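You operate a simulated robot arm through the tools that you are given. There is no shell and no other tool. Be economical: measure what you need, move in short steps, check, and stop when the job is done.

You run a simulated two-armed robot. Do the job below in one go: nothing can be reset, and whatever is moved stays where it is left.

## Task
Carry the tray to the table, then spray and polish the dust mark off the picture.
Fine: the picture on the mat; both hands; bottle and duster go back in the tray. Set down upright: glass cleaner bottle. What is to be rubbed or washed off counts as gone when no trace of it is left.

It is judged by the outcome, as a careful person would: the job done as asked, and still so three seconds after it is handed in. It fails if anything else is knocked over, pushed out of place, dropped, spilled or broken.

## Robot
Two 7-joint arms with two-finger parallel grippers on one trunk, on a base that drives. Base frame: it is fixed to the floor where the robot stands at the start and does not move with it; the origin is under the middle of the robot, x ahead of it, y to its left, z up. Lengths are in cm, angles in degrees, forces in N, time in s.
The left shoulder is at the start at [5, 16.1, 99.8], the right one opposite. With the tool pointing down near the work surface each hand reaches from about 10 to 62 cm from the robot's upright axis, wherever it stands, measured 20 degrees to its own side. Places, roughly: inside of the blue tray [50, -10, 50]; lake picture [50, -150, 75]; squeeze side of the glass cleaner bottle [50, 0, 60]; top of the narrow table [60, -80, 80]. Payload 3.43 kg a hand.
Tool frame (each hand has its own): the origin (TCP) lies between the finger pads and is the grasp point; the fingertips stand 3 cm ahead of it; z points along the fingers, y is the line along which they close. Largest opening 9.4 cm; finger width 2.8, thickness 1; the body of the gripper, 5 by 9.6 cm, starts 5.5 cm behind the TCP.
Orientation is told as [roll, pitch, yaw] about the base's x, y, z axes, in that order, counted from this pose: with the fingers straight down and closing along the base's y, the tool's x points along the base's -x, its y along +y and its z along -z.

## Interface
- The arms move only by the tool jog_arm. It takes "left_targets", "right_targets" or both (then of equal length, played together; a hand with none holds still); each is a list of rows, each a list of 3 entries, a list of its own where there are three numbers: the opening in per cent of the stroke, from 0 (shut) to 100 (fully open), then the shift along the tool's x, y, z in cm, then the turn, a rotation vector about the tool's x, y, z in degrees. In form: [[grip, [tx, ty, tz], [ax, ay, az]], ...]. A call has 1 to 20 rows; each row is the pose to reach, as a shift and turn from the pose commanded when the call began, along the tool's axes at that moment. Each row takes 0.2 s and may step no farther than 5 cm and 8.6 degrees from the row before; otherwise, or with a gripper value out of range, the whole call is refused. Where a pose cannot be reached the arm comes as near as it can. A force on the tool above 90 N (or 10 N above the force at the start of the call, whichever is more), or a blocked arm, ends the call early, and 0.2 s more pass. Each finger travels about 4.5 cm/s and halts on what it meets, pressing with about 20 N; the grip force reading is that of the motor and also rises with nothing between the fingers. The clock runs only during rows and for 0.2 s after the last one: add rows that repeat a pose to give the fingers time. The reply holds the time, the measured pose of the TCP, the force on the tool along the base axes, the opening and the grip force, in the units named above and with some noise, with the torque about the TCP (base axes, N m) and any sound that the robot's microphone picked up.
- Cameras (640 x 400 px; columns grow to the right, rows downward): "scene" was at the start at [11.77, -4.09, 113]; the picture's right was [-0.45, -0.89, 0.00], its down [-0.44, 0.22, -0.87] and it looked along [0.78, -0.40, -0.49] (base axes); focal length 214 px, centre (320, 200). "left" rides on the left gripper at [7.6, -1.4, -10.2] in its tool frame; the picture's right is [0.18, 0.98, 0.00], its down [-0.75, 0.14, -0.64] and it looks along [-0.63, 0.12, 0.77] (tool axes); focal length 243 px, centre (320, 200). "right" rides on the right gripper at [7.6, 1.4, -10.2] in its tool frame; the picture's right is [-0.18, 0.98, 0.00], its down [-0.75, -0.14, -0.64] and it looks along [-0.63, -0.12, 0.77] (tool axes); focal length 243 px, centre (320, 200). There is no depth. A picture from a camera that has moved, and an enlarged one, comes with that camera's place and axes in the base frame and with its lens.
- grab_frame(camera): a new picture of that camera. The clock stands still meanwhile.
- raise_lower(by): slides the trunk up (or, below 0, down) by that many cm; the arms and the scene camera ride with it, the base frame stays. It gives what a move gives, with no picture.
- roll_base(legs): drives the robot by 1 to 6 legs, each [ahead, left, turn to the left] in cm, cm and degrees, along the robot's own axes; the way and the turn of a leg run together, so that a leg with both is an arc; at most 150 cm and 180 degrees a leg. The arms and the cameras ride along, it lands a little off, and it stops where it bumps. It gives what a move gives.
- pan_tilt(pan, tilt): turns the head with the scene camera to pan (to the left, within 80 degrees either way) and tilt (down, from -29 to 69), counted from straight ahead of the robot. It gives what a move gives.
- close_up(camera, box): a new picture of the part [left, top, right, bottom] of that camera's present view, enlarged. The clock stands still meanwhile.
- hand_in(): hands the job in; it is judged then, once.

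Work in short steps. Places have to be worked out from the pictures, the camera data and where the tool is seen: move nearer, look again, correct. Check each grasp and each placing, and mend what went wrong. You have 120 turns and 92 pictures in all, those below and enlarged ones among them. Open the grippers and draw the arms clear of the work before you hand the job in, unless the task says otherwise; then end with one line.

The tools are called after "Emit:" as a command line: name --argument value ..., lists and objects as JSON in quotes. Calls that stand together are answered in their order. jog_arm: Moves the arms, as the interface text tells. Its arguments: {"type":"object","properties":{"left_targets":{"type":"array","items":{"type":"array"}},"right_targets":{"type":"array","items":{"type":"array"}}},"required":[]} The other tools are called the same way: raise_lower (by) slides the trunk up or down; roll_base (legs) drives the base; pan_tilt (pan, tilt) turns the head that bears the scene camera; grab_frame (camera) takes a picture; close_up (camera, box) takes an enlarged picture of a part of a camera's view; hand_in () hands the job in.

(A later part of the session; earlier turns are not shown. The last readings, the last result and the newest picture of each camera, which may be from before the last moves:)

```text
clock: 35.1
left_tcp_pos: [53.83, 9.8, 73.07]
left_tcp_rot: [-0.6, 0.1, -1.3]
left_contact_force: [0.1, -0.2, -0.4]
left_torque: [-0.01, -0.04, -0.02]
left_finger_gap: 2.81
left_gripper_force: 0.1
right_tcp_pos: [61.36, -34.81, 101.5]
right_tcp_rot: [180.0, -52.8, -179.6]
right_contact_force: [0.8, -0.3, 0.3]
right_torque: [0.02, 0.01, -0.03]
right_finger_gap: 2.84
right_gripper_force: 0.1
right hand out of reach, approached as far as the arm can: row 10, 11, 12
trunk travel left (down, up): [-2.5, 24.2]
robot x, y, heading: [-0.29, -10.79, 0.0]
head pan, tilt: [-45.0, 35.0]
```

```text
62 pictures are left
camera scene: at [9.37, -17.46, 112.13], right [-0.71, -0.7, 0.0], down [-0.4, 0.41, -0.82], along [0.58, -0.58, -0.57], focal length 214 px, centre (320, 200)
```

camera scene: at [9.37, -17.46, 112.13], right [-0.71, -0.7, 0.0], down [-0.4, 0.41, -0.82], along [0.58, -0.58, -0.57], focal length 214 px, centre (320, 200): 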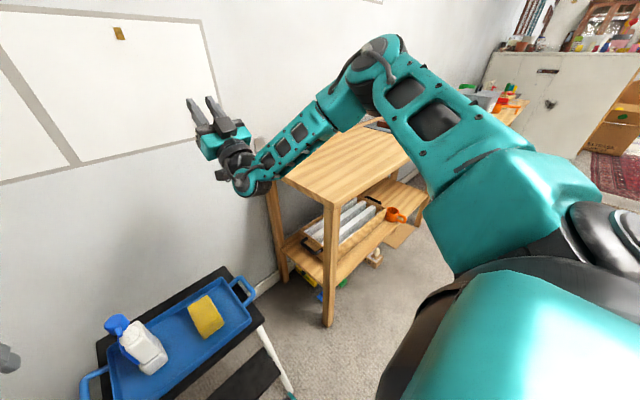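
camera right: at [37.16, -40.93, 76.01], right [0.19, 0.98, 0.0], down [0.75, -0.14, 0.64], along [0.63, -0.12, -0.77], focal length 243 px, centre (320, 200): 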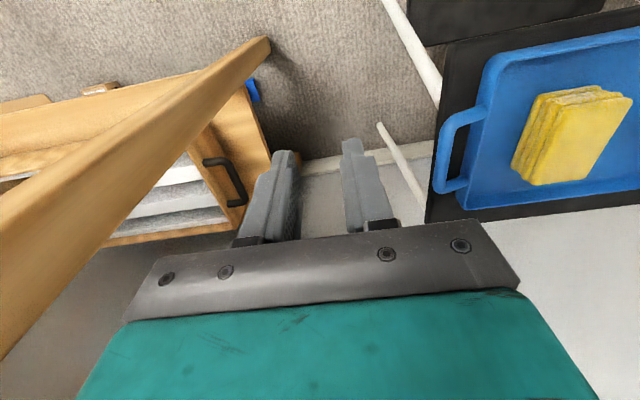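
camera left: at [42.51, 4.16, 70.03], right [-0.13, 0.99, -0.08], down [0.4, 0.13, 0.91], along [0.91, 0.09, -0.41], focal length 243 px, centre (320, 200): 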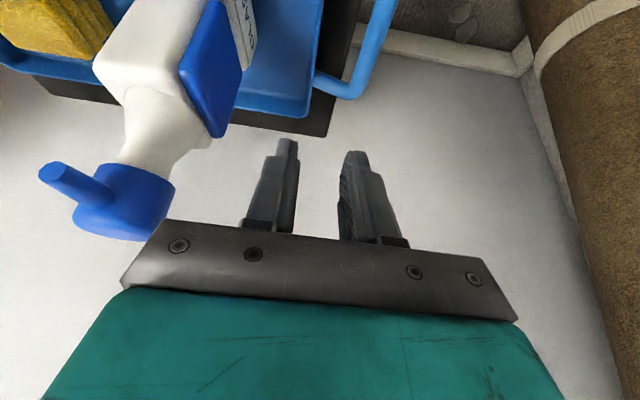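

Elbow still high. I'll fold the right hand back close to the body (in front of the robot, clear of the table) so the elbow must come down and back, then re-extend.

Emit:
jog_arm --right_targets '[[30, [-0.27, -0.53, -2.8], [0, 8.4, 0]], [30, [-0.54, -1.06, -5.6], [0, 16.8, 0]], [30, [-0.8, -1.6, -8.4], [0, 25.2, 0]], [30, [-1.07, -2.1, -11.2], [0, 33.6, 0]], [30, [-1.3, -2.6, -14], [0, 42, 0]], [30, [-1.6, -3.2, -16.8], [0, 50.4, 0]], [30, [-1.9, -3.7, -19.6], [0, 58.8, 0]], [30, [-2.1, -4.2, -22.4], [0, 67.2, 0]], [30, [-2.4, -4.8, -25.2], [0, 75.6, 0]], [30, [-2.7, -5.3, -28], [0, 84, 0]], [30, [-3, -5.8, -30.8], [0, 92.4, 0]], [30, [-3.2, -6.4, -33.6], [0, 100.8, 0]], [30, [-3.5, -6.9, -36.4], [0, 109.2, 0]], [30, [-3.8, -7.4, -39.2], [0, 117.6, 0]], [30, [-4, -8, -42], [0, 126, 0]]]'

Emit:
pan_tilt --pan -55 --tilt 45

Emit:
grab_frame --camera "scene"

```text
clock: 38.4
left_tcp_pos: [53.85, 9.86, 73.16]
left_tcp_rot: [-0.6, 0.0, -1.3]
left_contact_force: [-0.5, 0.5, -0.5]
left_torque: [0.01, 0.01, 0.01]
left_finger_gap: 2.85
left_gripper_force: 0.0
right_tcp_pos: [25.78, -42.79, 79.18]
right_tcp_rot: [0.1, -1.1, 0.2]
right_contact_force: [0.2, 0.2, -0.1]
right_torque: [-0.01, 0.01, 0.03]
right_finger_gap: 2.82
right_gripper_force: 0.0
right hand out of reach, approached as far as the arm can: row 9, 10, 11, 12, 13, 14
trunk travel left (down, up): [-2.5, 24.2]
robot x, y, heading: [-0.2, -11.18, -0.4]
head pan, tilt: [-45.0, 35.0]
```

```text
clock: 39.1
left_tcp_pos: [53.84, 9.84, 73.07]
left_tcp_rot: [-0.6, -0.1, -1.3]
left_contact_force: [-0.8, 0.2, -0.3]
left_torque: [0.0, 0.04, 0.0]
left_finger_gap: 2.87
left_gripper_force: 0.1
right_tcp_pos: [25.87, -42.84, 79.27]
right_tcp_rot: [0.1, -1.2, 0.1]
right_contact_force: [0.0, 0.3, -0.1]
right_torque: [0.02, -0.03, 0.01]
right_finger_gap: 2.85
right_gripper_force: 0.1
trunk travel left (down, up): [-2.5, 24.2]
robot x, y, heading: [-0.36, -11.11, -0.3]
head pan, tilt: [-55.0, 45.0]
```

```text
61 pictures are left
camera scene: at [7.81, -17.89, 110.65], right [-0.82, -0.57, 0.0], down [-0.4, 0.58, -0.71], along [0.4, -0.58, -0.71], focal length 214 px, centre (320, 200)
```

scene: 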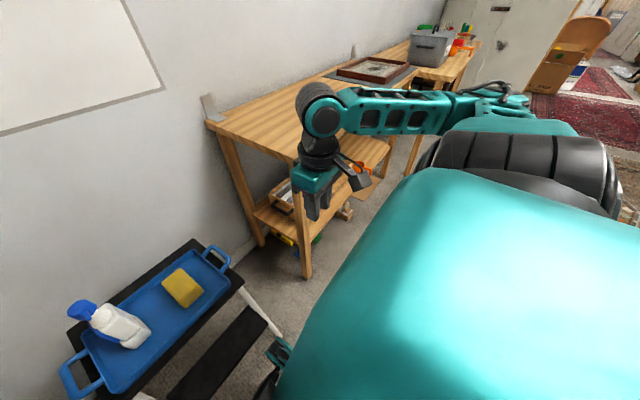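

The elbow has now swung down and out, like the left. I re-extend toward the right handle at moderate height.

Emit:
jog_arm --right_targets '[[30, [-3, 2, 1], [0, 1.1, 0]], [30, [-6, 4, 3], [0, 1.1, 0]], [30, [-9, 6, 5], [0, 1.1, 0]], [30, [-12.5, 8.5, 7], [0, 1.1, 0]], [30, [-16, 10.5, 9], [0, 1.1, 0]], [30, [-20, 12, 11], [0, 1.1, 0]], [30, [-24, 13, 13], [0, 1.1, 0]], [30, [-26, 13.2, 15], [0, 1.1, 0]]]'

Emit:
grab_frame --camera "scene"

```text
clock: 40.9
left_tcp_pos: [53.92, 9.83, 72.99]
left_tcp_rot: [-0.6, 0.1, -1.3]
left_contact_force: [0.0, -0.5, -0.6]
left_torque: [0.01, 0.05, 0.05]
left_finger_gap: 2.82
left_gripper_force: 0.0
right_tcp_pos: [51.71, -29.48, 64.54]
right_tcp_rot: [0.0, -0.1, 0.3]
right_contact_force: [-0.5, 0.1, 0.1]
right_torque: [-0.07, -0.03, -0.01]
right_finger_gap: 2.81
right_gripper_force: 0.1
trunk travel left (down, up): [-2.5, 24.2]
robot x, y, heading: [-0.46, -11.32, -0.3]
head pan, tilt: [-55.0, 45.0]
```

```text
60 pictures are left
camera scene: at [7.81, -17.88, 110.65], right [-0.82, -0.57, 0.0], down [-0.4, 0.58, -0.71], along [0.4, -0.58, -0.71], focal length 214 px, centre (320, 200)
```

scene: 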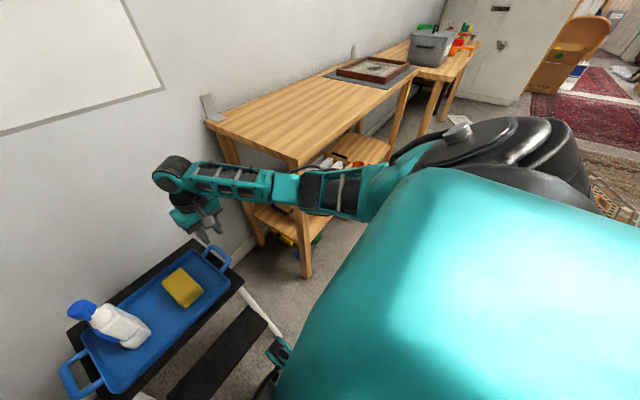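

The right hand now reaches. I bring both hands to z≈58 over the handles and look.

Emit:
jog_arm --left_targets '[[32, [0.5, -1, 4], [0, 0, -1.3]], [32, [0.9, -1.85, 8.5], [0, 0, -1.3]], [32, [0.9, -1.85, 13], [0, 0, -1.3]], [32, [0.9, -1.85, 15], [0, 0, -1.3]]]' --right_targets '[[32, [-1.3, 0, 1], [0, 0, 0]], [32, [-1.3, 0, 4], [0, 0, 0]], [32, [-1.3, 0, 6.5], [0, 0, 0]], [32, [-1.3, 0, 6.5], [0, 0, 0]]]'

Emit:
pan_tilt --pan 0 --tilt 50

Emit:
grab_frame --camera "left"

Emit:
grab_frame --camera "right"

Emit:
close_up --camera "scene" --box '[200, 110, 440, 260]'

```text
clock: 41.9
left_tcp_pos: [52.76, 7.97, 58.16]
left_tcp_rot: [-0.4, -0.2, -0.1]
left_contact_force: [-0.2, -0.4, 0.8]
left_torque: [0.02, -0.01, 0.01]
left_finger_gap: 3.0
left_gripper_force: 0.1
right_tcp_pos: [53.08, -29.71, 58.08]
right_tcp_rot: [0.2, 0.0, 0.1]
right_contact_force: [-1.0, -0.3, 0.2]
right_torque: [0.02, 0.02, -0.01]
right_finger_gap: 3.0
right_gripper_force: 0.0
trunk travel left (down, up): [-2.5, 24.2]
robot x, y, heading: [-0.73, -10.88, -0.5]
head pan, tilt: [-55.0, 45.0]
```

```text
clock: 43.1
left_tcp_pos: [52.68, 7.92, 58.2]
left_tcp_rot: [-0.5, -0.1, 0.0]
left_contact_force: [0.6, -0.2, 0.2]
left_torque: [0.0, -0.04, 0.01]
left_finger_gap: 3.01
left_gripper_force: 0.1
right_tcp_pos: [53.02, -29.61, 58.08]
right_tcp_rot: [0.2, 0.0, 0.2]
right_contact_force: [0.3, -0.2, 0.4]
right_torque: [-0.02, -0.01, -0.03]
right_finger_gap: 3.0
right_gripper_force: 0.0
trunk travel left (down, up): [-2.5, 24.2]
robot x, y, heading: [-0.34, -11.33, -0.5]
head pan, tilt: [0.0, 50.0]
```

```text
59 pictures are left
camera left: at [45.05, 6.54, 68.42], right [-0.18, 0.98, -0.01], down [0.75, 0.15, 0.64], along [0.63, 0.11, -0.77], focal length 243 px, centre (320, 200)
```

left: 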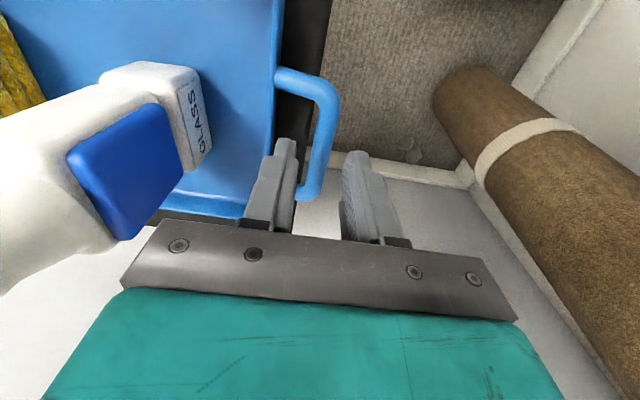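

```text
58 pictures are left
camera right: at [45.45, -28.22, 68.5], right [0.18, 0.98, 0.0], down [0.75, -0.14, 0.64], along [0.63, -0.12, -0.77], focal length 243 px, centre (320, 200)
```

right: 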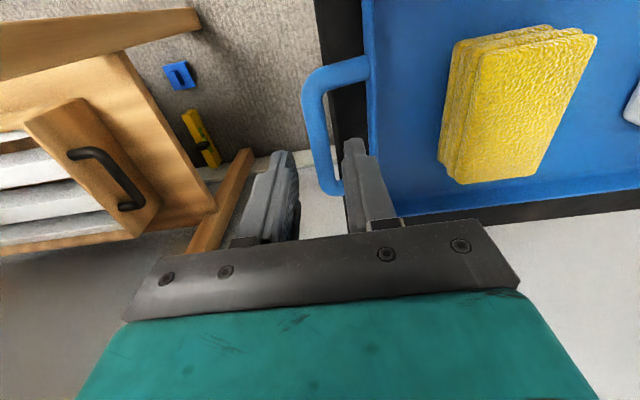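

```text
2.67 times, centred on (320, 185) of scene
camera zoom: at [10.88, -11.25, 109.96], right [-0.01, -1.0, 0.0], down [-0.77, 0.01, -0.64], along [0.64, 0.0, -0.77], focal length 572 px, centre (320, 240)
```

zoom: 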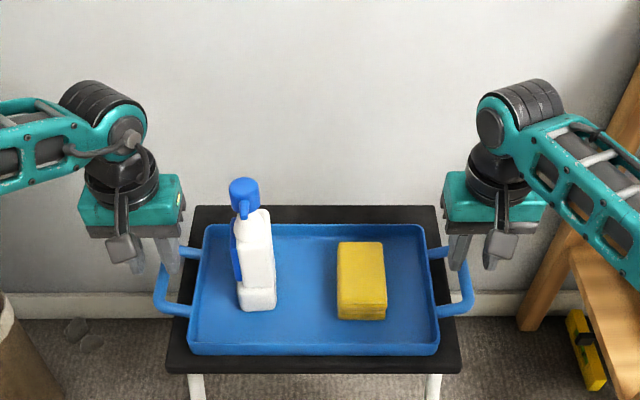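

Alignment good (bars at y≈8.1 and -29.8). I lower both to z≈52.7, watching the force.

Emit:
jog_arm --left_targets '[[34, [-0.9, 0.1, 2], [0, 0, 0]], [34, [-0.9, 0.1, 4], [0, 0, 0]], [34, [-0.9, 0.1, 5.6], [0, 0, 0]], [34, [-0.9, 0.1, 5.6], [0, 0, 0]]]' --right_targets '[[34, [-0.6, -0.2, 2], [0, 0, 0]], [34, [-0.6, -0.2, 4], [0, 0, 0]], [34, [-0.6, -0.2, 5.5], [0, 0, 0]], [34, [-0.6, -0.2, 5.5], [0, 0, 0]]]'

Emit:
grab_frame --camera "left"

Emit:
grab_frame --camera "right"

```text
clock: 44.1
left_tcp_pos: [53.73, 7.99, 52.75]
left_tcp_rot: [-0.5, 0.0, 0.0]
left_contact_force: [-0.5, -0.1, -0.2]
left_torque: [-0.01, 0.04, 0.02]
left_finger_gap: 3.21
left_gripper_force: 0.1
right_tcp_pos: [53.66, -29.7, 52.74]
right_tcp_rot: [0.1, 0.0, 0.3]
right_contact_force: [0.6, 0.3, -0.5]
right_torque: [0.0, 0.02, -0.01]
right_finger_gap: 3.21
right_gripper_force: 0.0
trunk travel left (down, up): [-2.5, 24.2]
robot x, y, heading: [-0.69, -11.11, -0.1]
head pan, tilt: [0.0, 50.0]
```

```text
56 pictures are left
camera left: at [45.95, 6.55, 62.94], right [-0.18, 0.98, -0.01], down [0.75, 0.15, 0.64], along [0.63, 0.11, -0.77], focal length 243 px, centre (320, 200)
```

left: 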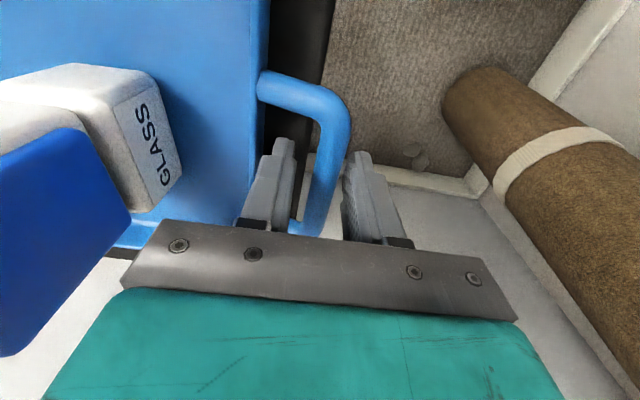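

```text
55 pictures are left
camera right: at [46.07, -28.22, 63.06], right [0.18, 0.98, 0.0], down [0.75, -0.14, 0.64], along [0.63, -0.12, -0.77], focal length 243 px, centre (320, 200)
```

right: 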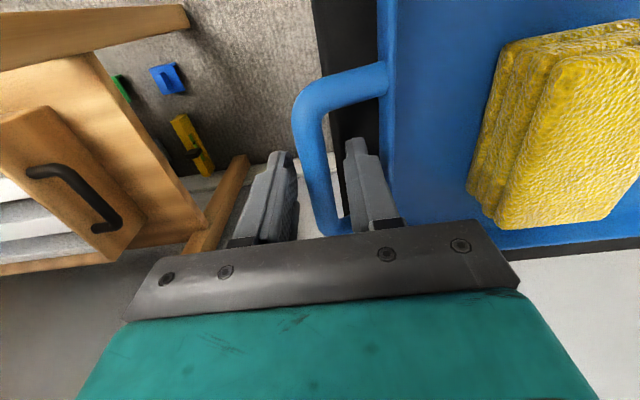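

The bars are between the fingers; I close both grippers.

Emit:
jog_arm --left_targets '[[10, [0, 0, 0], [0, 0, 0]], [0, [0, 0, 0], [0, 0, 0]], [0, [0, 0, 0], [0, 0, 0]], [0, [0, 0, 0], [0, 0, 0]]]' --right_targets '[[10, [0, 0, 0], [0, 0, 0]], [0, [0, 0, 0], [0, 0, 0]], [0, [0, 0, 0], [0, 0, 0]], [0, [0, 0, 0], [0, 0, 0]]]'

```text
clock: 45.1
left_tcp_pos: [53.62, 8.09, 52.6]
left_tcp_rot: [-0.4, 0.0, 0.1]
left_contact_force: [-2.2, 11.6, 1.3]
left_torque: [0.14, 0.01, -0.6]
left_finger_gap: 1.52
left_gripper_force: 19.5
right_tcp_pos: [53.62, -29.66, 52.8]
right_tcp_rot: [0.0, 0.0, 0.2]
right_contact_force: [1.3, -5.5, 0.0]
right_torque: [-0.08, 0.0, 0.13]
right_finger_gap: 1.46
right_gripper_force: 19.8
trunk travel left (down, up): [-2.5, 24.2]
robot x, y, heading: [-0.7, -11.11, -0.3]
head pan, tilt: [0.0, 50.0]
```

Both hold (gap 1.5). Lift 3 cm slowly and check it's level.

Emit:
jog_arm --left_targets '[[0, [0, 0.1, -1], [0, 0, 0]], [0, [0, 0.1, -2], [0, 0, 0]], [0, [0, 0.1, -3], [0, 0, 0]], [0, [0, 0.1, -3], [0, 0, 0]]]' --right_targets '[[0, [0, 0, -1], [0, 0, 0]], [0, [0, 0, -2], [0, 0, 0]], [0, [0, 0, -3], [0, 0, 0]], [0, [0, 0, -3], [0, 0, 0]]]'

Emit:
close_up --camera "scene" --box '[200, 110, 440, 260]'

```text
clock: 46.1
left_tcp_pos: [53.6, 8.08, 55.7]
left_tcp_rot: [-0.5, 0.0, -0.1]
left_contact_force: [-1.6, 7.6, -3.7]
left_torque: [0.09, 0.05, -0.59]
left_finger_gap: 1.5
left_gripper_force: 20.1
right_tcp_pos: [53.73, -29.72, 55.79]
right_tcp_rot: [0.0, 0.1, 0.2]
right_contact_force: [1.2, -9.0, -2.9]
right_torque: [-0.12, -0.04, 0.07]
right_finger_gap: 1.45
right_gripper_force: 19.6
trunk travel left (down, up): [-2.5, 24.2]
robot x, y, heading: [-0.9, -11.15, -0.2]
head pan, tilt: [0.0, 50.0]
```

```text
2.67 times, centred on (320, 185) of scene
camera zoom: at [10.93, -11.24, 109.95], right [-0.01, -1.0, 0.0], down [-0.77, 0.0, -0.64], along [0.64, 0.0, -0.77], focal length 572 px, centre (320, 240)
```

zoom: 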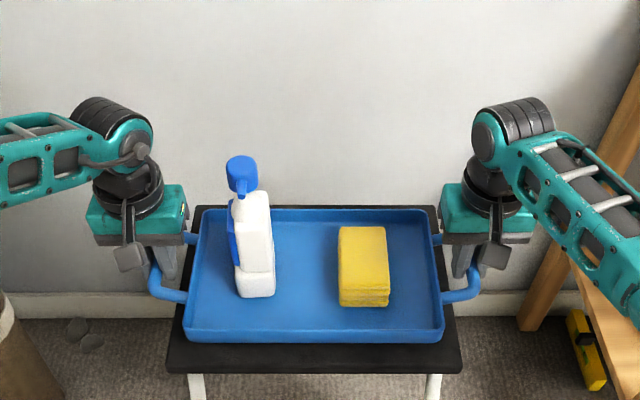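

Lift is level and firm (≈3 N each). Raise the trunk by 20 cm in two steps.

Emit:
raise_lower --by 8

Emit:
raise_lower --by 14

Emit:
grab_frame --camera "scene"

```text
clock: 47.3
left_tcp_pos: [53.62, 8.14, 63.76]
left_tcp_rot: [-0.4, 0.0, 0.0]
left_contact_force: [-0.8, 9.7, -3.8]
left_torque: [0.08, -0.02, -0.57]
left_finger_gap: 1.51
left_gripper_force: 19.8
right_tcp_pos: [53.63, -29.69, 63.88]
right_tcp_rot: [-0.1, 0.1, 0.2]
right_contact_force: [1.5, -9.9, -2.1]
right_torque: [-0.11, 0.04, 0.09]
right_finger_gap: 1.46
right_gripper_force: 20.0
trunk travel left (down, up): [-10.5, 16.2]
robot x, y, heading: [-0.63, -11.25, -0.3]
head pan, tilt: [0.0, 50.0]
```

```text
clock: 49.0
left_tcp_pos: [53.73, 8.04, 77.8]
left_tcp_rot: [-0.5, 0.0, 0.0]
left_contact_force: [-0.1, 10.7, -4.0]
left_torque: [0.1, 0.05, -0.58]
left_finger_gap: 1.49
left_gripper_force: 20.0
right_tcp_pos: [53.61, -29.7, 77.78]
right_tcp_rot: [0.0, 0.0, 0.2]
right_contact_force: [1.1, -10.3, -2.7]
right_torque: [-0.12, 0.04, 0.07]
right_finger_gap: 1.47
right_gripper_force: 20.4
trunk travel left (down, up): [-24.5, 2.2]
robot x, y, heading: [-0.64, -11.37, -0.3]
head pan, tilt: [0.0, 50.0]
```

```text
53 pictures are left
camera scene: at [10.96, -11.24, 131.94], right [-0.01, -1.0, 0.0], down [-0.77, 0.0, -0.64], along [0.64, 0.0, -0.77], focal length 214 px, centre (320, 200)
```

scene: 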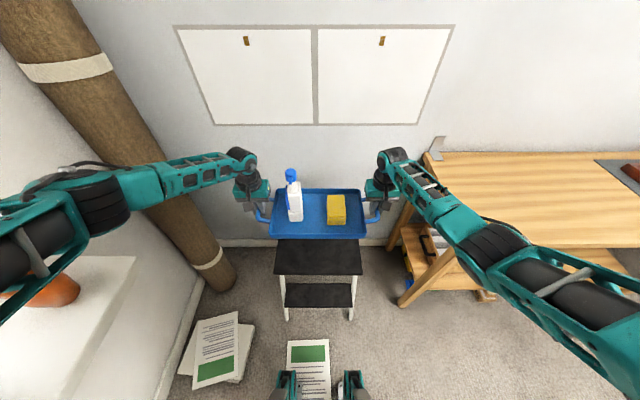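

Tray secure. Raise the arms together by 13 cm more so the tray clears the table top (est. z≈77–83).

Emit:
jog_arm --left_targets '[[0, [0, 0.1, -1.5], [0, 0, 0]], [0, [0, 0.1, -3], [0, 0, 0]], [0, [0, 0.1, -4.5], [0, 0, 0]], [0, [0, 0.1, -6], [0, 0, 0]], [0, [0, 0.1, -7.5], [0, 0, 0]], [0, [0, 0.1, -9], [0, 0, 0]], [0, [0, 0.1, -10.5], [0, 0, 0]], [0, [0, 0.1, -12], [0, 0, 0]], [0, [0, 0.1, -13], [0, 0, 0]], [0, [0, 0.1, -13], [0, 0, 0]]]' --right_targets '[[0, [0, -0.1, -1.5], [0, 0, 0]], [0, [0, -0.1, -3], [0, 0, 0]], [0, [0, -0.1, -4.5], [0, 0, 0]], [0, [0, -0.1, -6], [0, 0, 0]], [0, [0, -0.1, -7.5], [0, 0, 0]], [0, [0, -0.1, -9], [0, 0, 0]], [0, [0, -0.1, -10.5], [0, 0, 0]], [0, [0, -0.1, -12], [0, 0, 0]], [0, [0, -0.1, -13], [0, 0, 0]], [0, [0, -0.1, -13], [0, 0, 0]]]'

Emit:
raise_lower --by 2

Emit:
pan_tilt --pan -40 --tilt 45

Emit:
grab_frame --camera "scene"

```text
clock: 51.1
left_tcp_pos: [53.62, 8.34, 90.82]
left_tcp_rot: [-0.7, -0.1, -0.2]
left_contact_force: [-0.6, -10.3, -4.3]
left_torque: [-0.16, 0.1, -0.52]
left_finger_gap: 1.51
left_gripper_force: 20.0
right_tcp_pos: [53.77, -29.75, 90.84]
right_tcp_rot: [0.2, -0.1, 0.3]
right_contact_force: [1.6, 10.5, -2.9]
right_torque: [0.14, -0.03, 0.06]
right_finger_gap: 1.44
right_gripper_force: 19.6
trunk travel left (down, up): [-24.5, 2.2]
robot x, y, heading: [-0.21, -11.2, -0.3]
head pan, tilt: [0.0, 50.0]
```

```text
clock: 51.8
left_tcp_pos: [53.68, 8.19, 92.73]
left_tcp_rot: [-0.8, -0.1, -0.2]
left_contact_force: [-1.2, -17.4, -2.8]
left_torque: [-0.18, 0.12, -0.57]
left_finger_gap: 1.47
left_gripper_force: 20.4
right_tcp_pos: [53.53, -29.76, 92.85]
right_tcp_rot: [0.1, 0.0, 0.4]
right_contact_force: [2.5, 17.1, -2.5]
right_torque: [0.19, -0.04, 0.03]
right_finger_gap: 1.45
right_gripper_force: 20.2
trunk travel left (down, up): [-26.5, 0.2]
robot x, y, heading: [-0.67, -10.87, -0.6]
head pan, tilt: [0.0, 50.0]
```

```text
clock: 52.9
left_tcp_pos: [53.52, 8.25, 92.84]
left_tcp_rot: [-0.6, -0.1, -0.1]
left_contact_force: [-1.4, -20.1, -3.8]
left_torque: [-0.24, 0.02, -0.57]
left_finger_gap: 1.5
left_gripper_force: 19.7
right_tcp_pos: [53.52, -29.77, 92.83]
right_tcp_rot: [0.3, 0.0, 0.4]
right_contact_force: [1.2, 21.5, -3.4]
right_torque: [0.26, -0.02, 0.0]
right_finger_gap: 1.48
right_gripper_force: 20.1
trunk travel left (down, up): [-26.5, 0.2]
robot x, y, heading: [-0.37, -11.48, -0.6]
head pan, tilt: [-40.0, 45.0]
```

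```text
52 pictures are left
camera scene: at [9.45, -16.45, 134.64], right [-0.65, -0.76, 0.0], down [-0.54, 0.46, -0.71], along [0.54, -0.46, -0.71], focal length 214 px, centre (320, 200)
```

scene: 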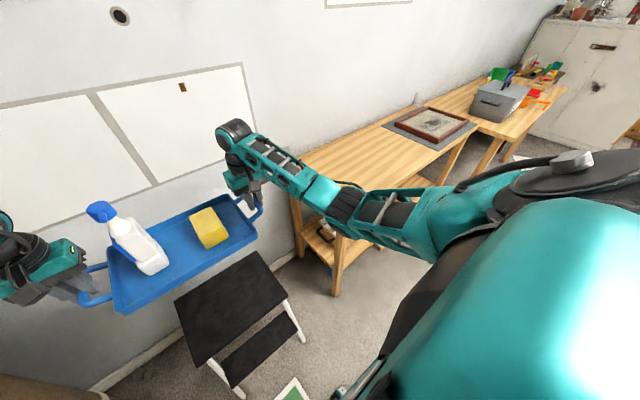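

Relax the small outward pull, then back off 14 cm.

Emit:
jog_arm --left_targets '[[0, [0, -0.13, 0], [0, 0, 0]], [0, [0, -0.13, 0], [0, 0, 0]]]' --right_targets '[[0, [0, 0.13, 0], [0, 0, 0]], [0, [0, 0.13, 0], [0, 0, 0]]]'

Emit:
roll_base --legs '[[-14, 0, 0]]'

```text
clock: 53.5
left_tcp_pos: [53.56, 8.05, 92.8]
left_tcp_rot: [-0.5, 0.1, -0.1]
left_contact_force: [-1.7, -15.5, -4.5]
left_torque: [-0.16, 0.03, -0.53]
left_finger_gap: 1.49
left_gripper_force: 20.1
right_tcp_pos: [53.59, -29.69, 92.7]
right_tcp_rot: [0.0, 0.1, 0.2]
right_contact_force: [0.8, 15.1, -2.1]
right_torque: [0.21, -0.08, 0.09]
right_finger_gap: 1.48
right_gripper_force: 19.6
trunk travel left (down, up): [-26.5, 0.2]
robot x, y, heading: [-0.49, -11.23, -0.4]
head pan, tilt: [-40.0, 45.0]
```

```text
clock: 54.8
left_tcp_pos: [39.17, 8.21, 92.87]
left_tcp_rot: [-0.5, 0.0, -0.1]
left_contact_force: [-1.1, -12.2, -2.9]
left_torque: [-0.17, -0.05, -0.55]
left_finger_gap: 1.49
left_gripper_force: 19.7
right_tcp_pos: [39.05, -29.7, 92.84]
right_tcp_rot: [0.0, 0.0, 0.1]
right_contact_force: [0.3, 12.0, -2.5]
right_torque: [0.18, 0.07, 0.12]
right_finger_gap: 1.44
right_gripper_force: 20.3
trunk travel left (down, up): [-26.5, 0.2]
robot x, y, heading: [-14.78, -11.02, -0.4]
head pan, tilt: [-40.0, 45.0]
```

Drive right 60 cm with the tray above the table height.

Emit:
roll_base --legs '[[0, -60, 0]]'

Emit:
grab_frame --camera "scene"

```text
clock: 58.2
left_tcp_pos: [38.67, -52.45, 92.83]
left_tcp_rot: [-0.6, 0.0, -0.8]
left_contact_force: [-0.9, -1.6, -3.3]
left_torque: [-0.03, -0.02, -0.53]
left_finger_gap: 1.47
left_gripper_force: 20.1
right_tcp_pos: [38.3, -90.24, 92.82]
right_tcp_rot: [0.2, 0.0, -0.4]
right_contact_force: [0.3, 0.9, -2.9]
right_torque: [0.05, 0.03, 0.11]
right_finger_gap: 1.47
right_gripper_force: 19.5
trunk travel left (down, up): [-26.5, 0.2]
robot x, y, heading: [-15.45, -71.51, -1.0]
head pan, tilt: [-40.0, 45.0]
```

```text
51 pictures are left
camera scene: at [-5.76, -76.54, 134.64], right [-0.66, -0.75, 0.0], down [-0.53, 0.46, -0.71], along [0.53, -0.46, -0.71], focal length 214 px, centre (320, 200)
```

scene: 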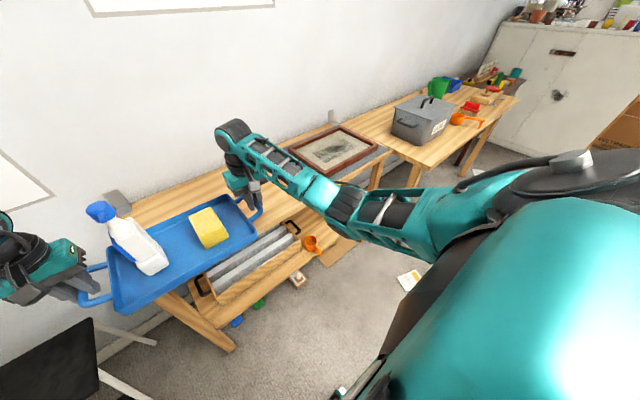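

Mat's left edge seems near y≈-118…-125, so I'll centre the tray at y≈-90: drive right 19 cm, correct heading, then ahead 10 cm and look.

Emit:
roll_base --legs '[[0, -18.5, 1], [10, 0, 0]]'

Emit:
grab_frame --camera "scene"

Emit:
grab_frame --camera "right"

```text
clock: 60.5
left_tcp_pos: [48.33, -69.59, 92.74]
left_tcp_rot: [-0.6, 0.1, 0.6]
left_contact_force: [-1.5, 0.5, -3.7]
left_torque: [-0.01, 0.05, -0.58]
left_finger_gap: 1.51
left_gripper_force: 19.4
right_tcp_pos: [48.77, -107.61, 92.7]
right_tcp_rot: [0.2, 0.1, 1.0]
right_contact_force: [1.3, -0.2, -2.6]
right_torque: [-0.04, -0.01, 0.1]
right_finger_gap: 1.45
right_gripper_force: 19.5
trunk travel left (down, up): [-26.5, 0.2]
robot x, y, heading: [-5.31, -89.8, 0.3]
head pan, tilt: [-40.0, 45.0]
```

```text
50 pictures are left
camera scene: at [4.5, -94.85, 134.63], right [-0.64, -0.77, 0.0], down [-0.55, 0.45, -0.71], along [0.54, -0.45, -0.71], focal length 214 px, centre (320, 200)
```

scene: 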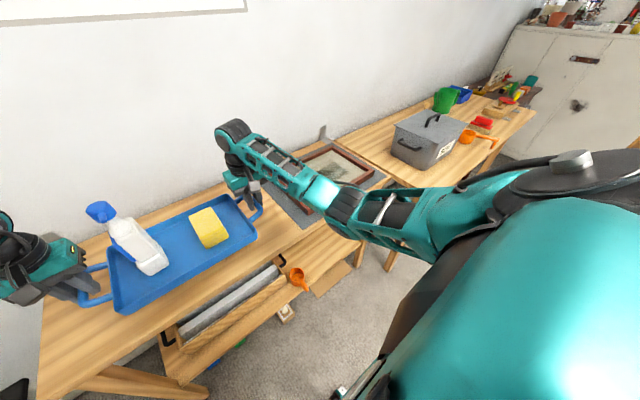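

```text
49 pictures are left
camera right: at [41.18, -106.19, 103.1], right [0.17, 0.99, 0.0], down [0.76, -0.13, 0.64], along [0.63, -0.11, -0.77], focal length 243 px, centre (320, 200)
```

right: 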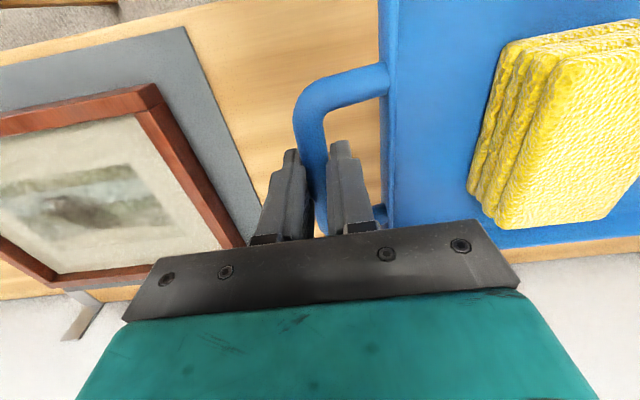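

Mat's left edge is at y≈-119.5; the tray's right end will be at -110, good. Drive ahead 7 cm so that the tray is fully over the table.

Emit:
roll_base --legs '[[7, 0, -0.5]]'

Emit:
pan_tilt --pan 0 --tilt 50

Emit:
grab_frame --camera "scene"

```text
clock: 61.5
left_tcp_pos: [55.5, -70.08, 92.73]
left_tcp_rot: [-0.6, 0.1, 0.2]
left_contact_force: [-0.2, 1.2, -3.3]
left_torque: [-0.02, 0.04, -0.58]
left_finger_gap: 1.48
left_gripper_force: 19.8
right_tcp_pos: [55.68, -107.92, 92.57]
right_tcp_rot: [0.1, 0.0, 0.4]
right_contact_force: [1.3, 0.9, -2.9]
right_torque: [0.03, -0.02, 0.12]
right_finger_gap: 1.43
right_gripper_force: 20.0
trunk travel left (down, up): [-26.5, 0.2]
robot x, y, heading: [0.99, -89.5, -0.1]
head pan, tilt: [-40.0, 45.0]
```

```text
clock: 62.6
left_tcp_pos: [55.33, -70.23, 92.8]
left_tcp_rot: [-0.6, 0.1, 0.1]
left_contact_force: [-1.0, -0.8, -3.5]
left_torque: [-0.01, 0.02, -0.6]
left_finger_gap: 1.49
left_gripper_force: 19.9
right_tcp_pos: [55.63, -107.82, 92.71]
right_tcp_rot: [0.0, -0.1, 0.4]
right_contact_force: [1.8, 0.6, -3.5]
right_torque: [-0.03, -0.03, 0.15]
right_finger_gap: 1.45
right_gripper_force: 19.6
trunk travel left (down, up): [-26.5, 0.2]
robot x, y, heading: [1.12, -89.64, -0.1]
head pan, tilt: [0.0, 50.0]
```

```text
48 pictures are left
camera scene: at [12.75, -89.7, 133.95], right [0.0, -1.0, 0.0], down [-0.77, 0.0, -0.64], along [0.64, 0.0, -0.77], focal length 214 px, centre (320, 200)
```

scene: 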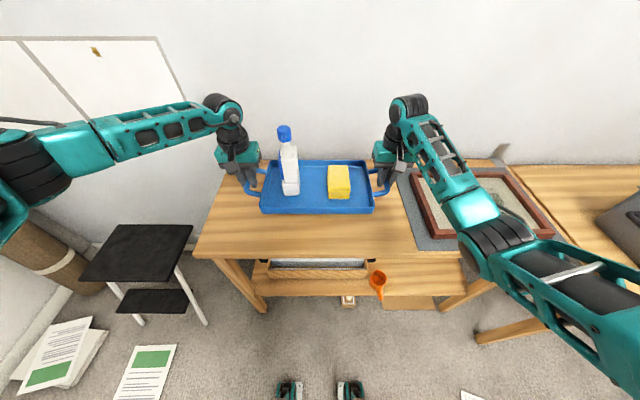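

Tray is above the table with about 3–4 cm margin to the front edge. Lower both hands by 6 cm, then in small steps feeling for contact.

Emit:
jog_arm --left_targets '[[0, [0, 0, 1.5], [0, 0, 0]], [0, [0, 0, 3], [0, 0, 0]], [0, [0, 0, 4.5], [0, 0, 0]], [0, [0, 0, 6], [0, 0, 0]], [0, [0, 0, 6], [0, 0, 0]]]' --right_targets '[[0, [0, 0, 1.5], [0, 0, 0]], [0, [0, 0, 3], [0, 0, 0]], [0, [0, 0, 4.5], [0, 0, 0]], [0, [0, 0, 6], [0, 0, 0]], [0, [0, 0, 6], [0, 0, 0]]]'

Emit:
jog_arm --left_targets '[[0, [0, 0, 0.5], [0, 0, 0]], [0, [0, 0, 1], [0, 0, 0]], [0, [0, 0, 1.5], [0, 0, 0]], [0, [0, 0, 2], [0, 0, 0]], [0, [0, 0, 2], [0, 0, 0]]]' --right_targets '[[0, [0, 0, 0.5], [0, 0, 0]], [0, [0, 0, 1], [0, 0, 0]], [0, [0, 0, 1.5], [0, 0, 0]], [0, [0, 0, 2], [0, 0, 0]], [0, [0, 0, 2], [0, 0, 0]]]'

Emit:
grab_frame --camera "right"

```text
clock: 63.8
left_tcp_pos: [55.27, -70.27, 86.83]
left_tcp_rot: [-0.7, 0.0, 0.1]
left_contact_force: [-1.5, -1.2, -3.6]
left_torque: [-0.03, -0.11, -0.57]
left_finger_gap: 1.46
left_gripper_force: 20.0
right_tcp_pos: [55.64, -108.08, 86.89]
right_tcp_rot: [0.2, 0.1, 0.4]
right_contact_force: [1.0, 1.9, -2.7]
right_torque: [0.05, 0.14, 0.32]
right_finger_gap: 1.44
right_gripper_force: 20.4
trunk travel left (down, up): [-26.5, 0.2]
robot x, y, heading: [1.2, -89.6, 0.2]
head pan, tilt: [0.0, 50.0]
```

```text
clock: 65.0
left_tcp_pos: [55.2, -70.19, 84.69]
left_tcp_rot: [-0.5, 0.2, 0.1]
left_contact_force: [-1.2, 1.4, -3.0]
left_torque: [0.04, 0.09, -0.58]
left_finger_gap: 1.48
left_gripper_force: 19.9
right_tcp_pos: [55.55, -107.95, 84.97]
right_tcp_rot: [0.0, 0.0, 0.6]
right_contact_force: [1.2, -1.2, -2.5]
right_torque: [0.02, -0.02, 0.22]
right_finger_gap: 1.46
right_gripper_force: 20.7
trunk travel left (down, up): [-26.5, 0.2]
robot x, y, heading: [1.49, -89.48, 0.1]
head pan, tilt: [0.0, 50.0]
```

```text
47 pictures are left
camera right: at [47.94, -106.56, 95.26], right [0.18, 0.98, 0.0], down [0.75, -0.14, 0.64], along [0.63, -0.11, -0.77], focal length 243 px, centre (320, 200)
```

right: 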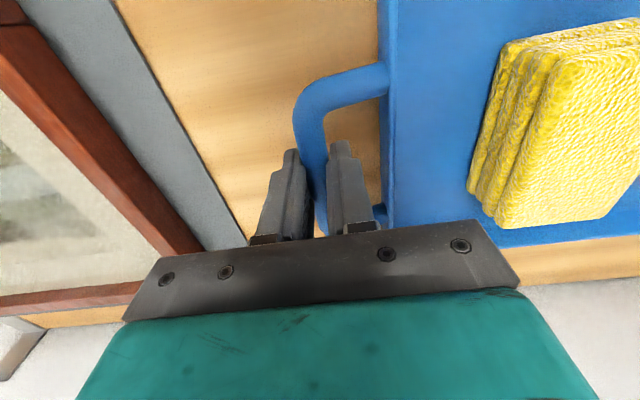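

Table top estimated z≈76–77, so contact expected near TCP 80.5–81.5. Continue in finer steps.

Emit:
jog_arm --left_targets '[[0, [0, 0, 0.5], [0, 0, 0]], [0, [0, 0, 1], [0, 0, 0]], [0, [0, 0, 1.5], [0, 0, 0]], [0, [0, 0, 2], [0, 0, 0]], [0, [0, 0, 2.5], [0, 0, 0]], [0, [0, 0, 2.5], [0, 0, 0]]]' --right_targets '[[0, [0, 0, 0.6], [0, 0, 0]], [0, [0, 0, 1.1], [0, 0, 0]], [0, [0, 0, 1.6], [0, 0, 0]], [0, [0, 0, 2.1], [0, 0, 0]], [0, [0, 0, 2.6], [0, 0, 0]], [0, [0, 0, 2.6], [0, 0, 0]]]'

```text
clock: 66.4
left_tcp_pos: [55.26, -70.18, 82.79]
left_tcp_rot: [-0.6, -0.4, 0.2]
left_contact_force: [2.1, 6.5, 17.7]
left_torque: [0.08, 0.01, -0.54]
left_finger_gap: 1.52
left_gripper_force: 20.6
right_tcp_pos: [55.52, -107.94, 82.62]
right_tcp_rot: [0.1, -0.5, 0.3]
right_contact_force: [1.5, -7.0, 17.5]
right_torque: [-0.09, -0.02, 0.14]
right_finger_gap: 1.47
right_gripper_force: 20.4
trunk travel left (down, up): [-26.5, 0.2]
robot x, y, heading: [1.42, -89.35, -0.0]
head pan, tilt: [0.0, 50.0]
```

Contact at TCP≈82.8 on both sides. Ease up slightly and open the grippers.

Emit:
jog_arm --left_targets '[[0, [0, 0, -0.3], [0, 0, 0]], [0, [0, 0, -0.3], [0, 0, 0]], [20, [0, 0, -0.3], [0, 0, 0]], [32, [0, 0, -0.3], [0, 0, 0]], [32, [0, 0, -0.3], [0, 0, 0]]]' --right_targets '[[0, [0, 0, -0.3], [0, 0, 0]], [0, [0, 0, -0.3], [0, 0, 0]], [20, [0, 0, -0.3], [0, 0, 0]], [32, [0, 0, -0.3], [0, 0, 0]], [32, [0, 0, -0.3], [0, 0, 0]]]'

Emit:
grab_frame --camera "scene"

```text
clock: 67.6
left_tcp_pos: [55.33, -70.23, 82.52]
left_tcp_rot: [-0.6, 0.0, 0.1]
left_contact_force: [0.0, 0.2, 0.8]
left_torque: [-0.02, 0.02, -0.01]
left_finger_gap: 3.0
left_gripper_force: 0.1
right_tcp_pos: [55.29, -107.92, 82.5]
right_tcp_rot: [0.1, 0.1, 0.4]
right_contact_force: [0.0, 0.1, -0.2]
right_torque: [-0.01, -0.01, 0.02]
right_finger_gap: 3.01
right_gripper_force: 0.2
trunk travel left (down, up): [-26.5, 0.2]
robot x, y, heading: [1.52, -89.72, -0.1]
head pan, tilt: [0.0, 50.0]
```

```text
46 pictures are left
camera scene: at [12.7, -89.7, 133.95], right [0.0, -1.0, 0.0], down [-0.77, 0.0, -0.64], along [0.64, 0.0, -0.77], focal length 214 px, centre (320, 200)
```

scene: 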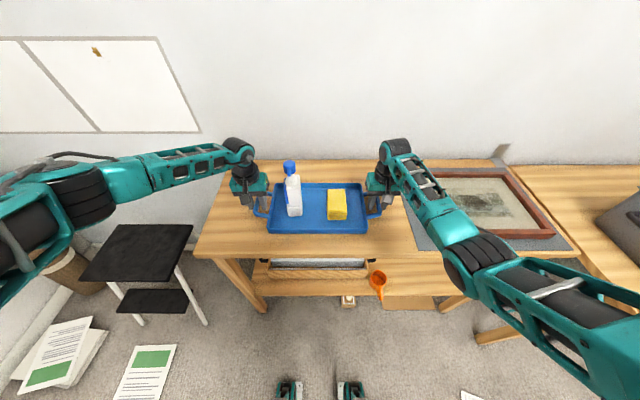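

Tray stands on the table. I raise both hands clear and look closely at the bottle and the picture.

Emit:
jog_arm --left_targets '[[32, [0, 0, -4], [0, 0, 0]], [32, [0, 0, -8], [0, 0, 0]], [32, [0, 1, -12], [0, 0, 0]], [32, [0, 2, -16], [0, 0, 0]]]' --right_targets '[[32, [0, 0, -4], [0, 0, 0]], [32, [0, 0, -8], [0, 0, 0]], [32, [0, -1, -12], [0, 0, 0]], [32, [0, -2, -16], [0, 0, 0]]]'

Emit:
close_up --camera "scene" --box '[250, 145, 390, 240]'

Emit:
grab_frame --camera "left"

Emit:
grab_frame --camera "right"

```text
clock: 68.6
left_tcp_pos: [55.34, -68.26, 98.23]
left_tcp_rot: [-0.4, 0.0, 0.1]
left_contact_force: [0.0, 0.3, -0.5]
left_torque: [0.01, 0.0, 0.0]
left_finger_gap: 3.02
left_gripper_force: 0.1
right_tcp_pos: [55.22, -110.17, 98.39]
right_tcp_rot: [0.2, 0.1, 0.4]
right_contact_force: [-0.5, -0.1, -0.7]
right_torque: [-0.01, 0.0, -0.04]
right_finger_gap: 3.0
right_gripper_force: 0.1
trunk travel left (down, up): [-26.5, 0.2]
robot x, y, heading: [1.35, -89.52, -0.1]
head pan, tilt: [0.0, 50.0]
```

```text
4.21 times, centred on (320, 192) of scene
camera zoom: at [12.64, -89.76, 133.95], right [0.0, -1.0, 0.0], down [-0.77, 0.0, -0.64], along [0.64, 0.0, -0.77], focal length 903 px, centre (320, 232)
```

zoom: 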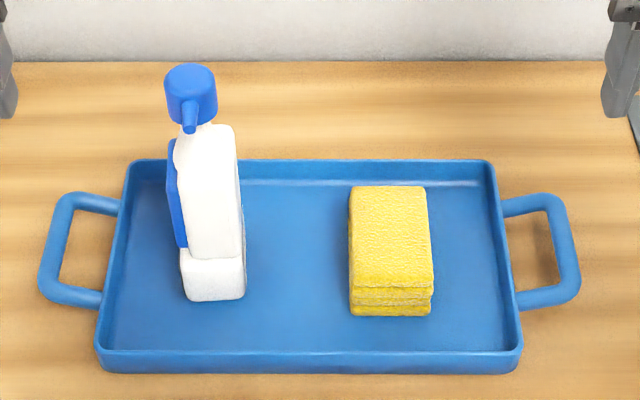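

```text
44 pictures are left
camera left: at [47.68, -69.53, 108.53], right [-0.19, 0.98, -0.01], down [0.75, 0.15, 0.64], along [0.63, 0.11, -0.77], focal length 243 px, centre (320, 200)
```

left: 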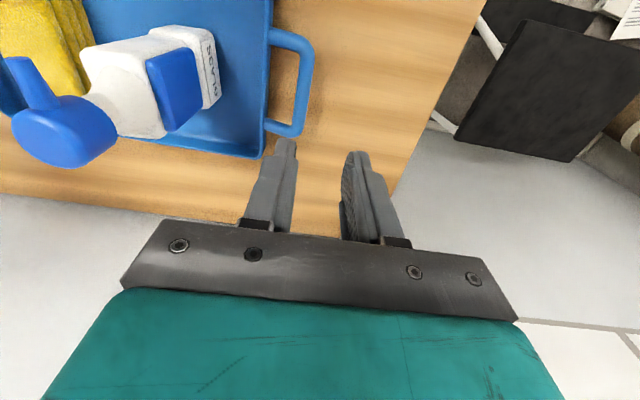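

```text
43 pictures are left
camera right: at [47.6, -108.79, 108.81], right [0.18, 0.98, 0.0], down [0.76, -0.14, 0.64], along [0.63, -0.11, -0.77], focal length 243 px, centre (320, 200)
```

right: 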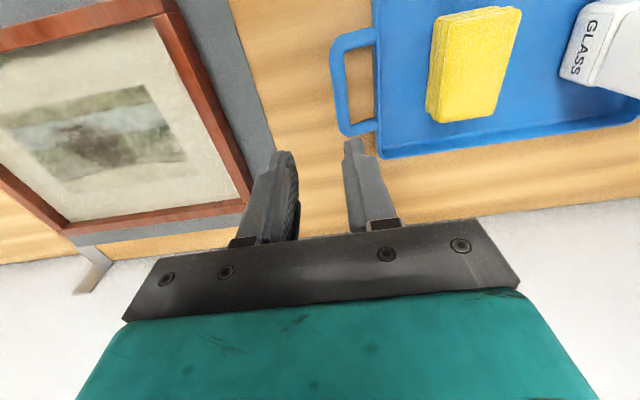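

The tray is placed. The bottle's nozzle points to -x and its blue squeeze plate is on the +y side; I plan to carry it by the cap with the right hand (no squeeze) and squeeze it with the left later. Drive left 15 cm for the right hand to reach the bottle, and zoom the picture meanwhile.

Emit:
close_up --camera "right" --box '[0, 0, 260, 240]'

Emit:
roll_base --legs '[[0, 14, 0]]'

Emit:
grab_frame --camera "right"

```text
1.67 times, centred on (130, 120) of right
camera zoom: at [47.6, -108.79, 108.81], right [0.18, 0.98, 0.0], down [0.76, -0.14, 0.64], along [0.63, -0.11, -0.77], focal length 404 px, centre (637, 333)
```

zoom: 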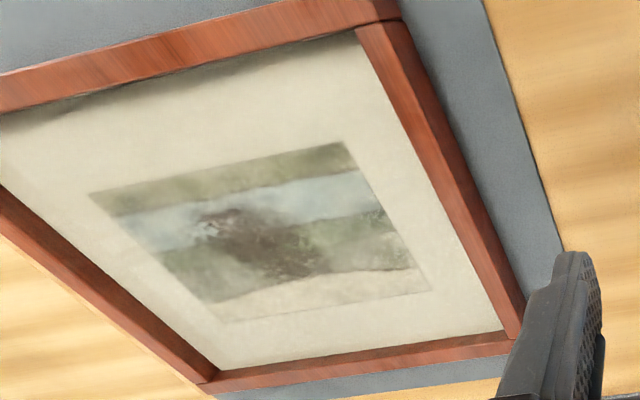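

```text
clock: 69.9
left_tcp_pos: [55.46, -54.2, 98.25]
left_tcp_rot: [-0.6, 0.0, 0.0]
left_contact_force: [0.1, 0.3, -0.5]
left_torque: [-0.03, -0.01, -0.03]
left_finger_gap: 3.01
left_gripper_force: 0.0
right_tcp_pos: [55.22, -96.37, 98.4]
right_tcp_rot: [-0.1, 0.0, 0.2]
right_contact_force: [0.8, -0.3, -0.1]
right_torque: [-0.02, 0.02, -0.01]
right_finger_gap: 3.01
right_gripper_force: 0.0
trunk travel left (down, up): [-26.5, 0.2]
robot x, y, heading: [1.44, -75.35, -0.2]
head pan, tilt: [0.0, 50.0]
```

```text
41 pictures are left
camera right: at [47.67, -94.86, 108.78], right [0.18, 0.98, 0.0], down [0.75, -0.14, 0.64], along [0.63, -0.11, -0.77], focal length 243 px, centre (320, 200)
```

right: 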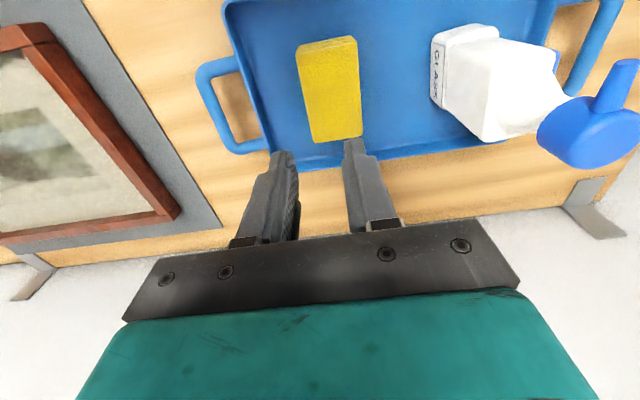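

Mark is at about [57,-140], ~10 cm wide. Cap centre ≈[54.6,-82.1], z 95–99. Raise the right hand and move over the cap.

Emit:
jog_arm --right_targets '[[60, [0, 0, -4.5], [0, 0, 0]], [60, [0, 0, -9], [0, 0, 0]], [60, [0, 4.7, -9], [0, 0, 0]], [60, [0.3, 9.5, -9], [0, 0, 0]], [60, [0.6, 14.2, -9], [0, 0, 0]], [60, [0.6, 14.2, -9], [0, 0, 0]]]'

Emit:
grab_frame --camera "right"

Emit:
grab_frame --camera "scene"

```text
clock: 71.3
left_tcp_pos: [55.43, -54.44, 98.23]
left_tcp_rot: [-0.5, -0.1, -0.1]
left_contact_force: [-0.6, 0.1, 0.0]
left_torque: [0.02, 0.02, -0.01]
left_finger_gap: 3.02
left_gripper_force: 0.1
right_tcp_pos: [54.67, -82.27, 107.11]
right_tcp_rot: [0.1, -0.1, 0.2]
right_contact_force: [-0.1, 0.3, -1.0]
right_torque: [0.04, 0.02, 0.0]
right_finger_gap: 5.63
right_gripper_force: 0.1
trunk travel left (down, up): [-26.5, 0.2]
robot x, y, heading: [1.31, -75.92, 0.0]
head pan, tilt: [0.0, 50.0]
```

```text
40 pictures are left
camera right: at [47.14, -80.74, 117.57], right [0.18, 0.98, 0.0], down [0.75, -0.14, 0.64], along [0.63, -0.11, -0.77], focal length 243 px, centre (320, 200)
```

right: 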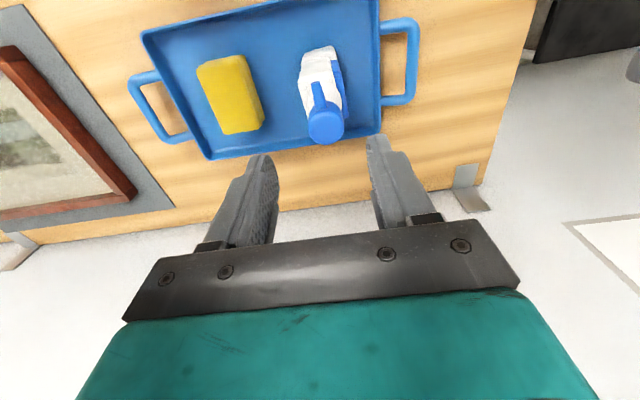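

```text
39 pictures are left
camera scene: at [12.74, -75.84, 133.96], right [0.0, -1.0, 0.0], down [-0.77, 0.0, -0.64], along [0.64, 0.0, -0.77], focal length 214 px, centre (320, 200)
```

scene: 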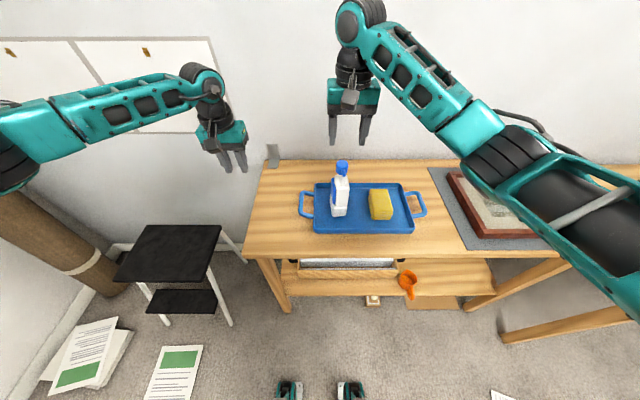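

Cap at ≈[55.1,-81.6]. Adjust and descend to TCP z≈98.

Emit:
jog_arm --right_targets '[[60, [-0.4, 0.6, 3], [0, 0, 0]], [60, [-0.4, 0.6, 6], [0, 0, 0]], [60, [-0.4, 0.6, 9], [0, 0, 0]], [60, [-0.4, 0.6, 9], [0, 0, 0]]]'

Emit:
grab_frame --camera "right"

Emit:
close_up --camera "scene" --box '[280, 90, 440, 240]'

```text
clock: 72.3
left_tcp_pos: [55.5, -54.37, 98.2]
left_tcp_rot: [-0.7, -0.1, 0.0]
left_contact_force: [0.1, -0.6, -0.1]
left_torque: [-0.01, 0.03, -0.02]
left_finger_gap: 3.02
left_gripper_force: 0.1
right_tcp_pos: [54.93, -81.4, 98.23]
right_tcp_rot: [0.1, -0.1, 0.3]
right_contact_force: [0.6, -0.1, -0.1]
right_torque: [-0.02, -0.01, 0.02]
right_finger_gap: 5.63
right_gripper_force: 0.1
trunk travel left (down, up): [-26.5, 0.2]
robot x, y, heading: [1.38, -75.61, -0.5]
head pan, tilt: [0.0, 50.0]
```

```text
38 pictures are left
camera right: at [47.39, -79.99, 108.53], right [0.18, 0.98, 0.0], down [0.75, -0.14, 0.64], along [0.63, -0.11, -0.77], focal length 243 px, centre (320, 200)
```

right: 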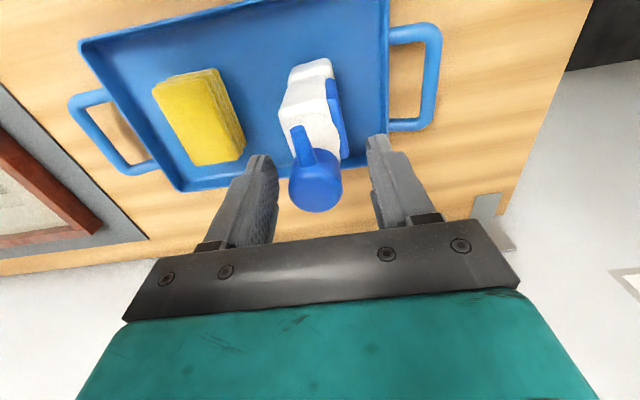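

```text
2.67 times, centred on (360, 165) of scene
camera zoom: at [12.73, -75.78, 133.96], right [0.0, -1.0, 0.0], down [-0.77, 0.0, -0.64], along [0.64, 0.0, -0.77], focal length 572 px, centre (213, 293)
```

zoom: 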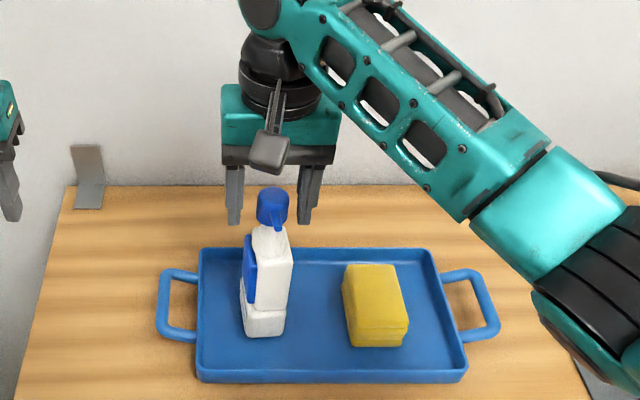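

Cap is between the fingers, its middle near z≈96. Lower 1.2 cm more and close.

Emit:
jog_arm --right_targets '[[60, [0, -0.2, 0.6], [0, 0, 0]], [60, [0, -0.2, 1.2], [0, 0, 0]], [40, [0, -0.2, 1.2], [0, 0, 0]], [20, [0, -0.2, 1.2], [0, 0, 0]], [0, [0, -0.2, 1.2], [0, 0, 0]], [0, [0, -0.2, 1.2], [0, 0, 0]], [0, [0, -0.2, 1.2], [0, 0, 0]]]'

Emit:
grab_frame --camera "right"

```text
clock: 73.9
left_tcp_pos: [55.51, -54.27, 98.18]
left_tcp_rot: [-0.7, 0.0, 0.1]
left_contact_force: [0.4, 0.2, -0.3]
left_torque: [0.0, -0.02, 0.0]
left_finger_gap: 2.99
left_gripper_force: 0.1
right_tcp_pos: [55.1, -81.75, 97.04]
right_tcp_rot: [0.2, 0.0, 0.2]
right_contact_force: [0.7, 0.6, 0.1]
right_torque: [0.02, -0.07, 0.01]
right_finger_gap: 3.39
right_gripper_force: 20.1
trunk travel left (down, up): [-26.5, 0.2]
robot x, y, heading: [1.52, -76.08, -0.2]
head pan, tilt: [0.0, 50.0]
```

```text
36 pictures are left
camera right: at [47.4, -80.36, 107.39], right [0.18, 0.98, 0.0], down [0.75, -0.14, 0.64], along [0.63, -0.11, -0.77], focal length 243 px, centre (320, 200)
```

right: 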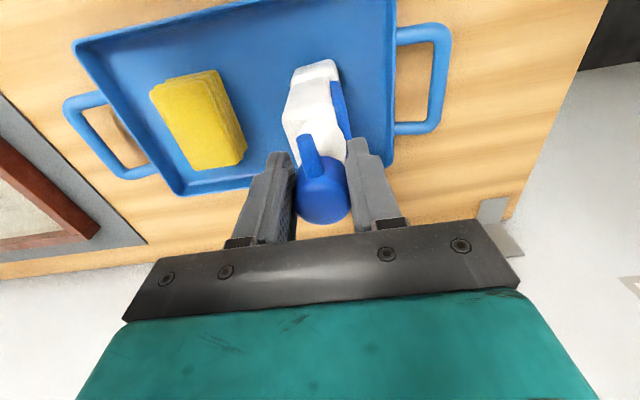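

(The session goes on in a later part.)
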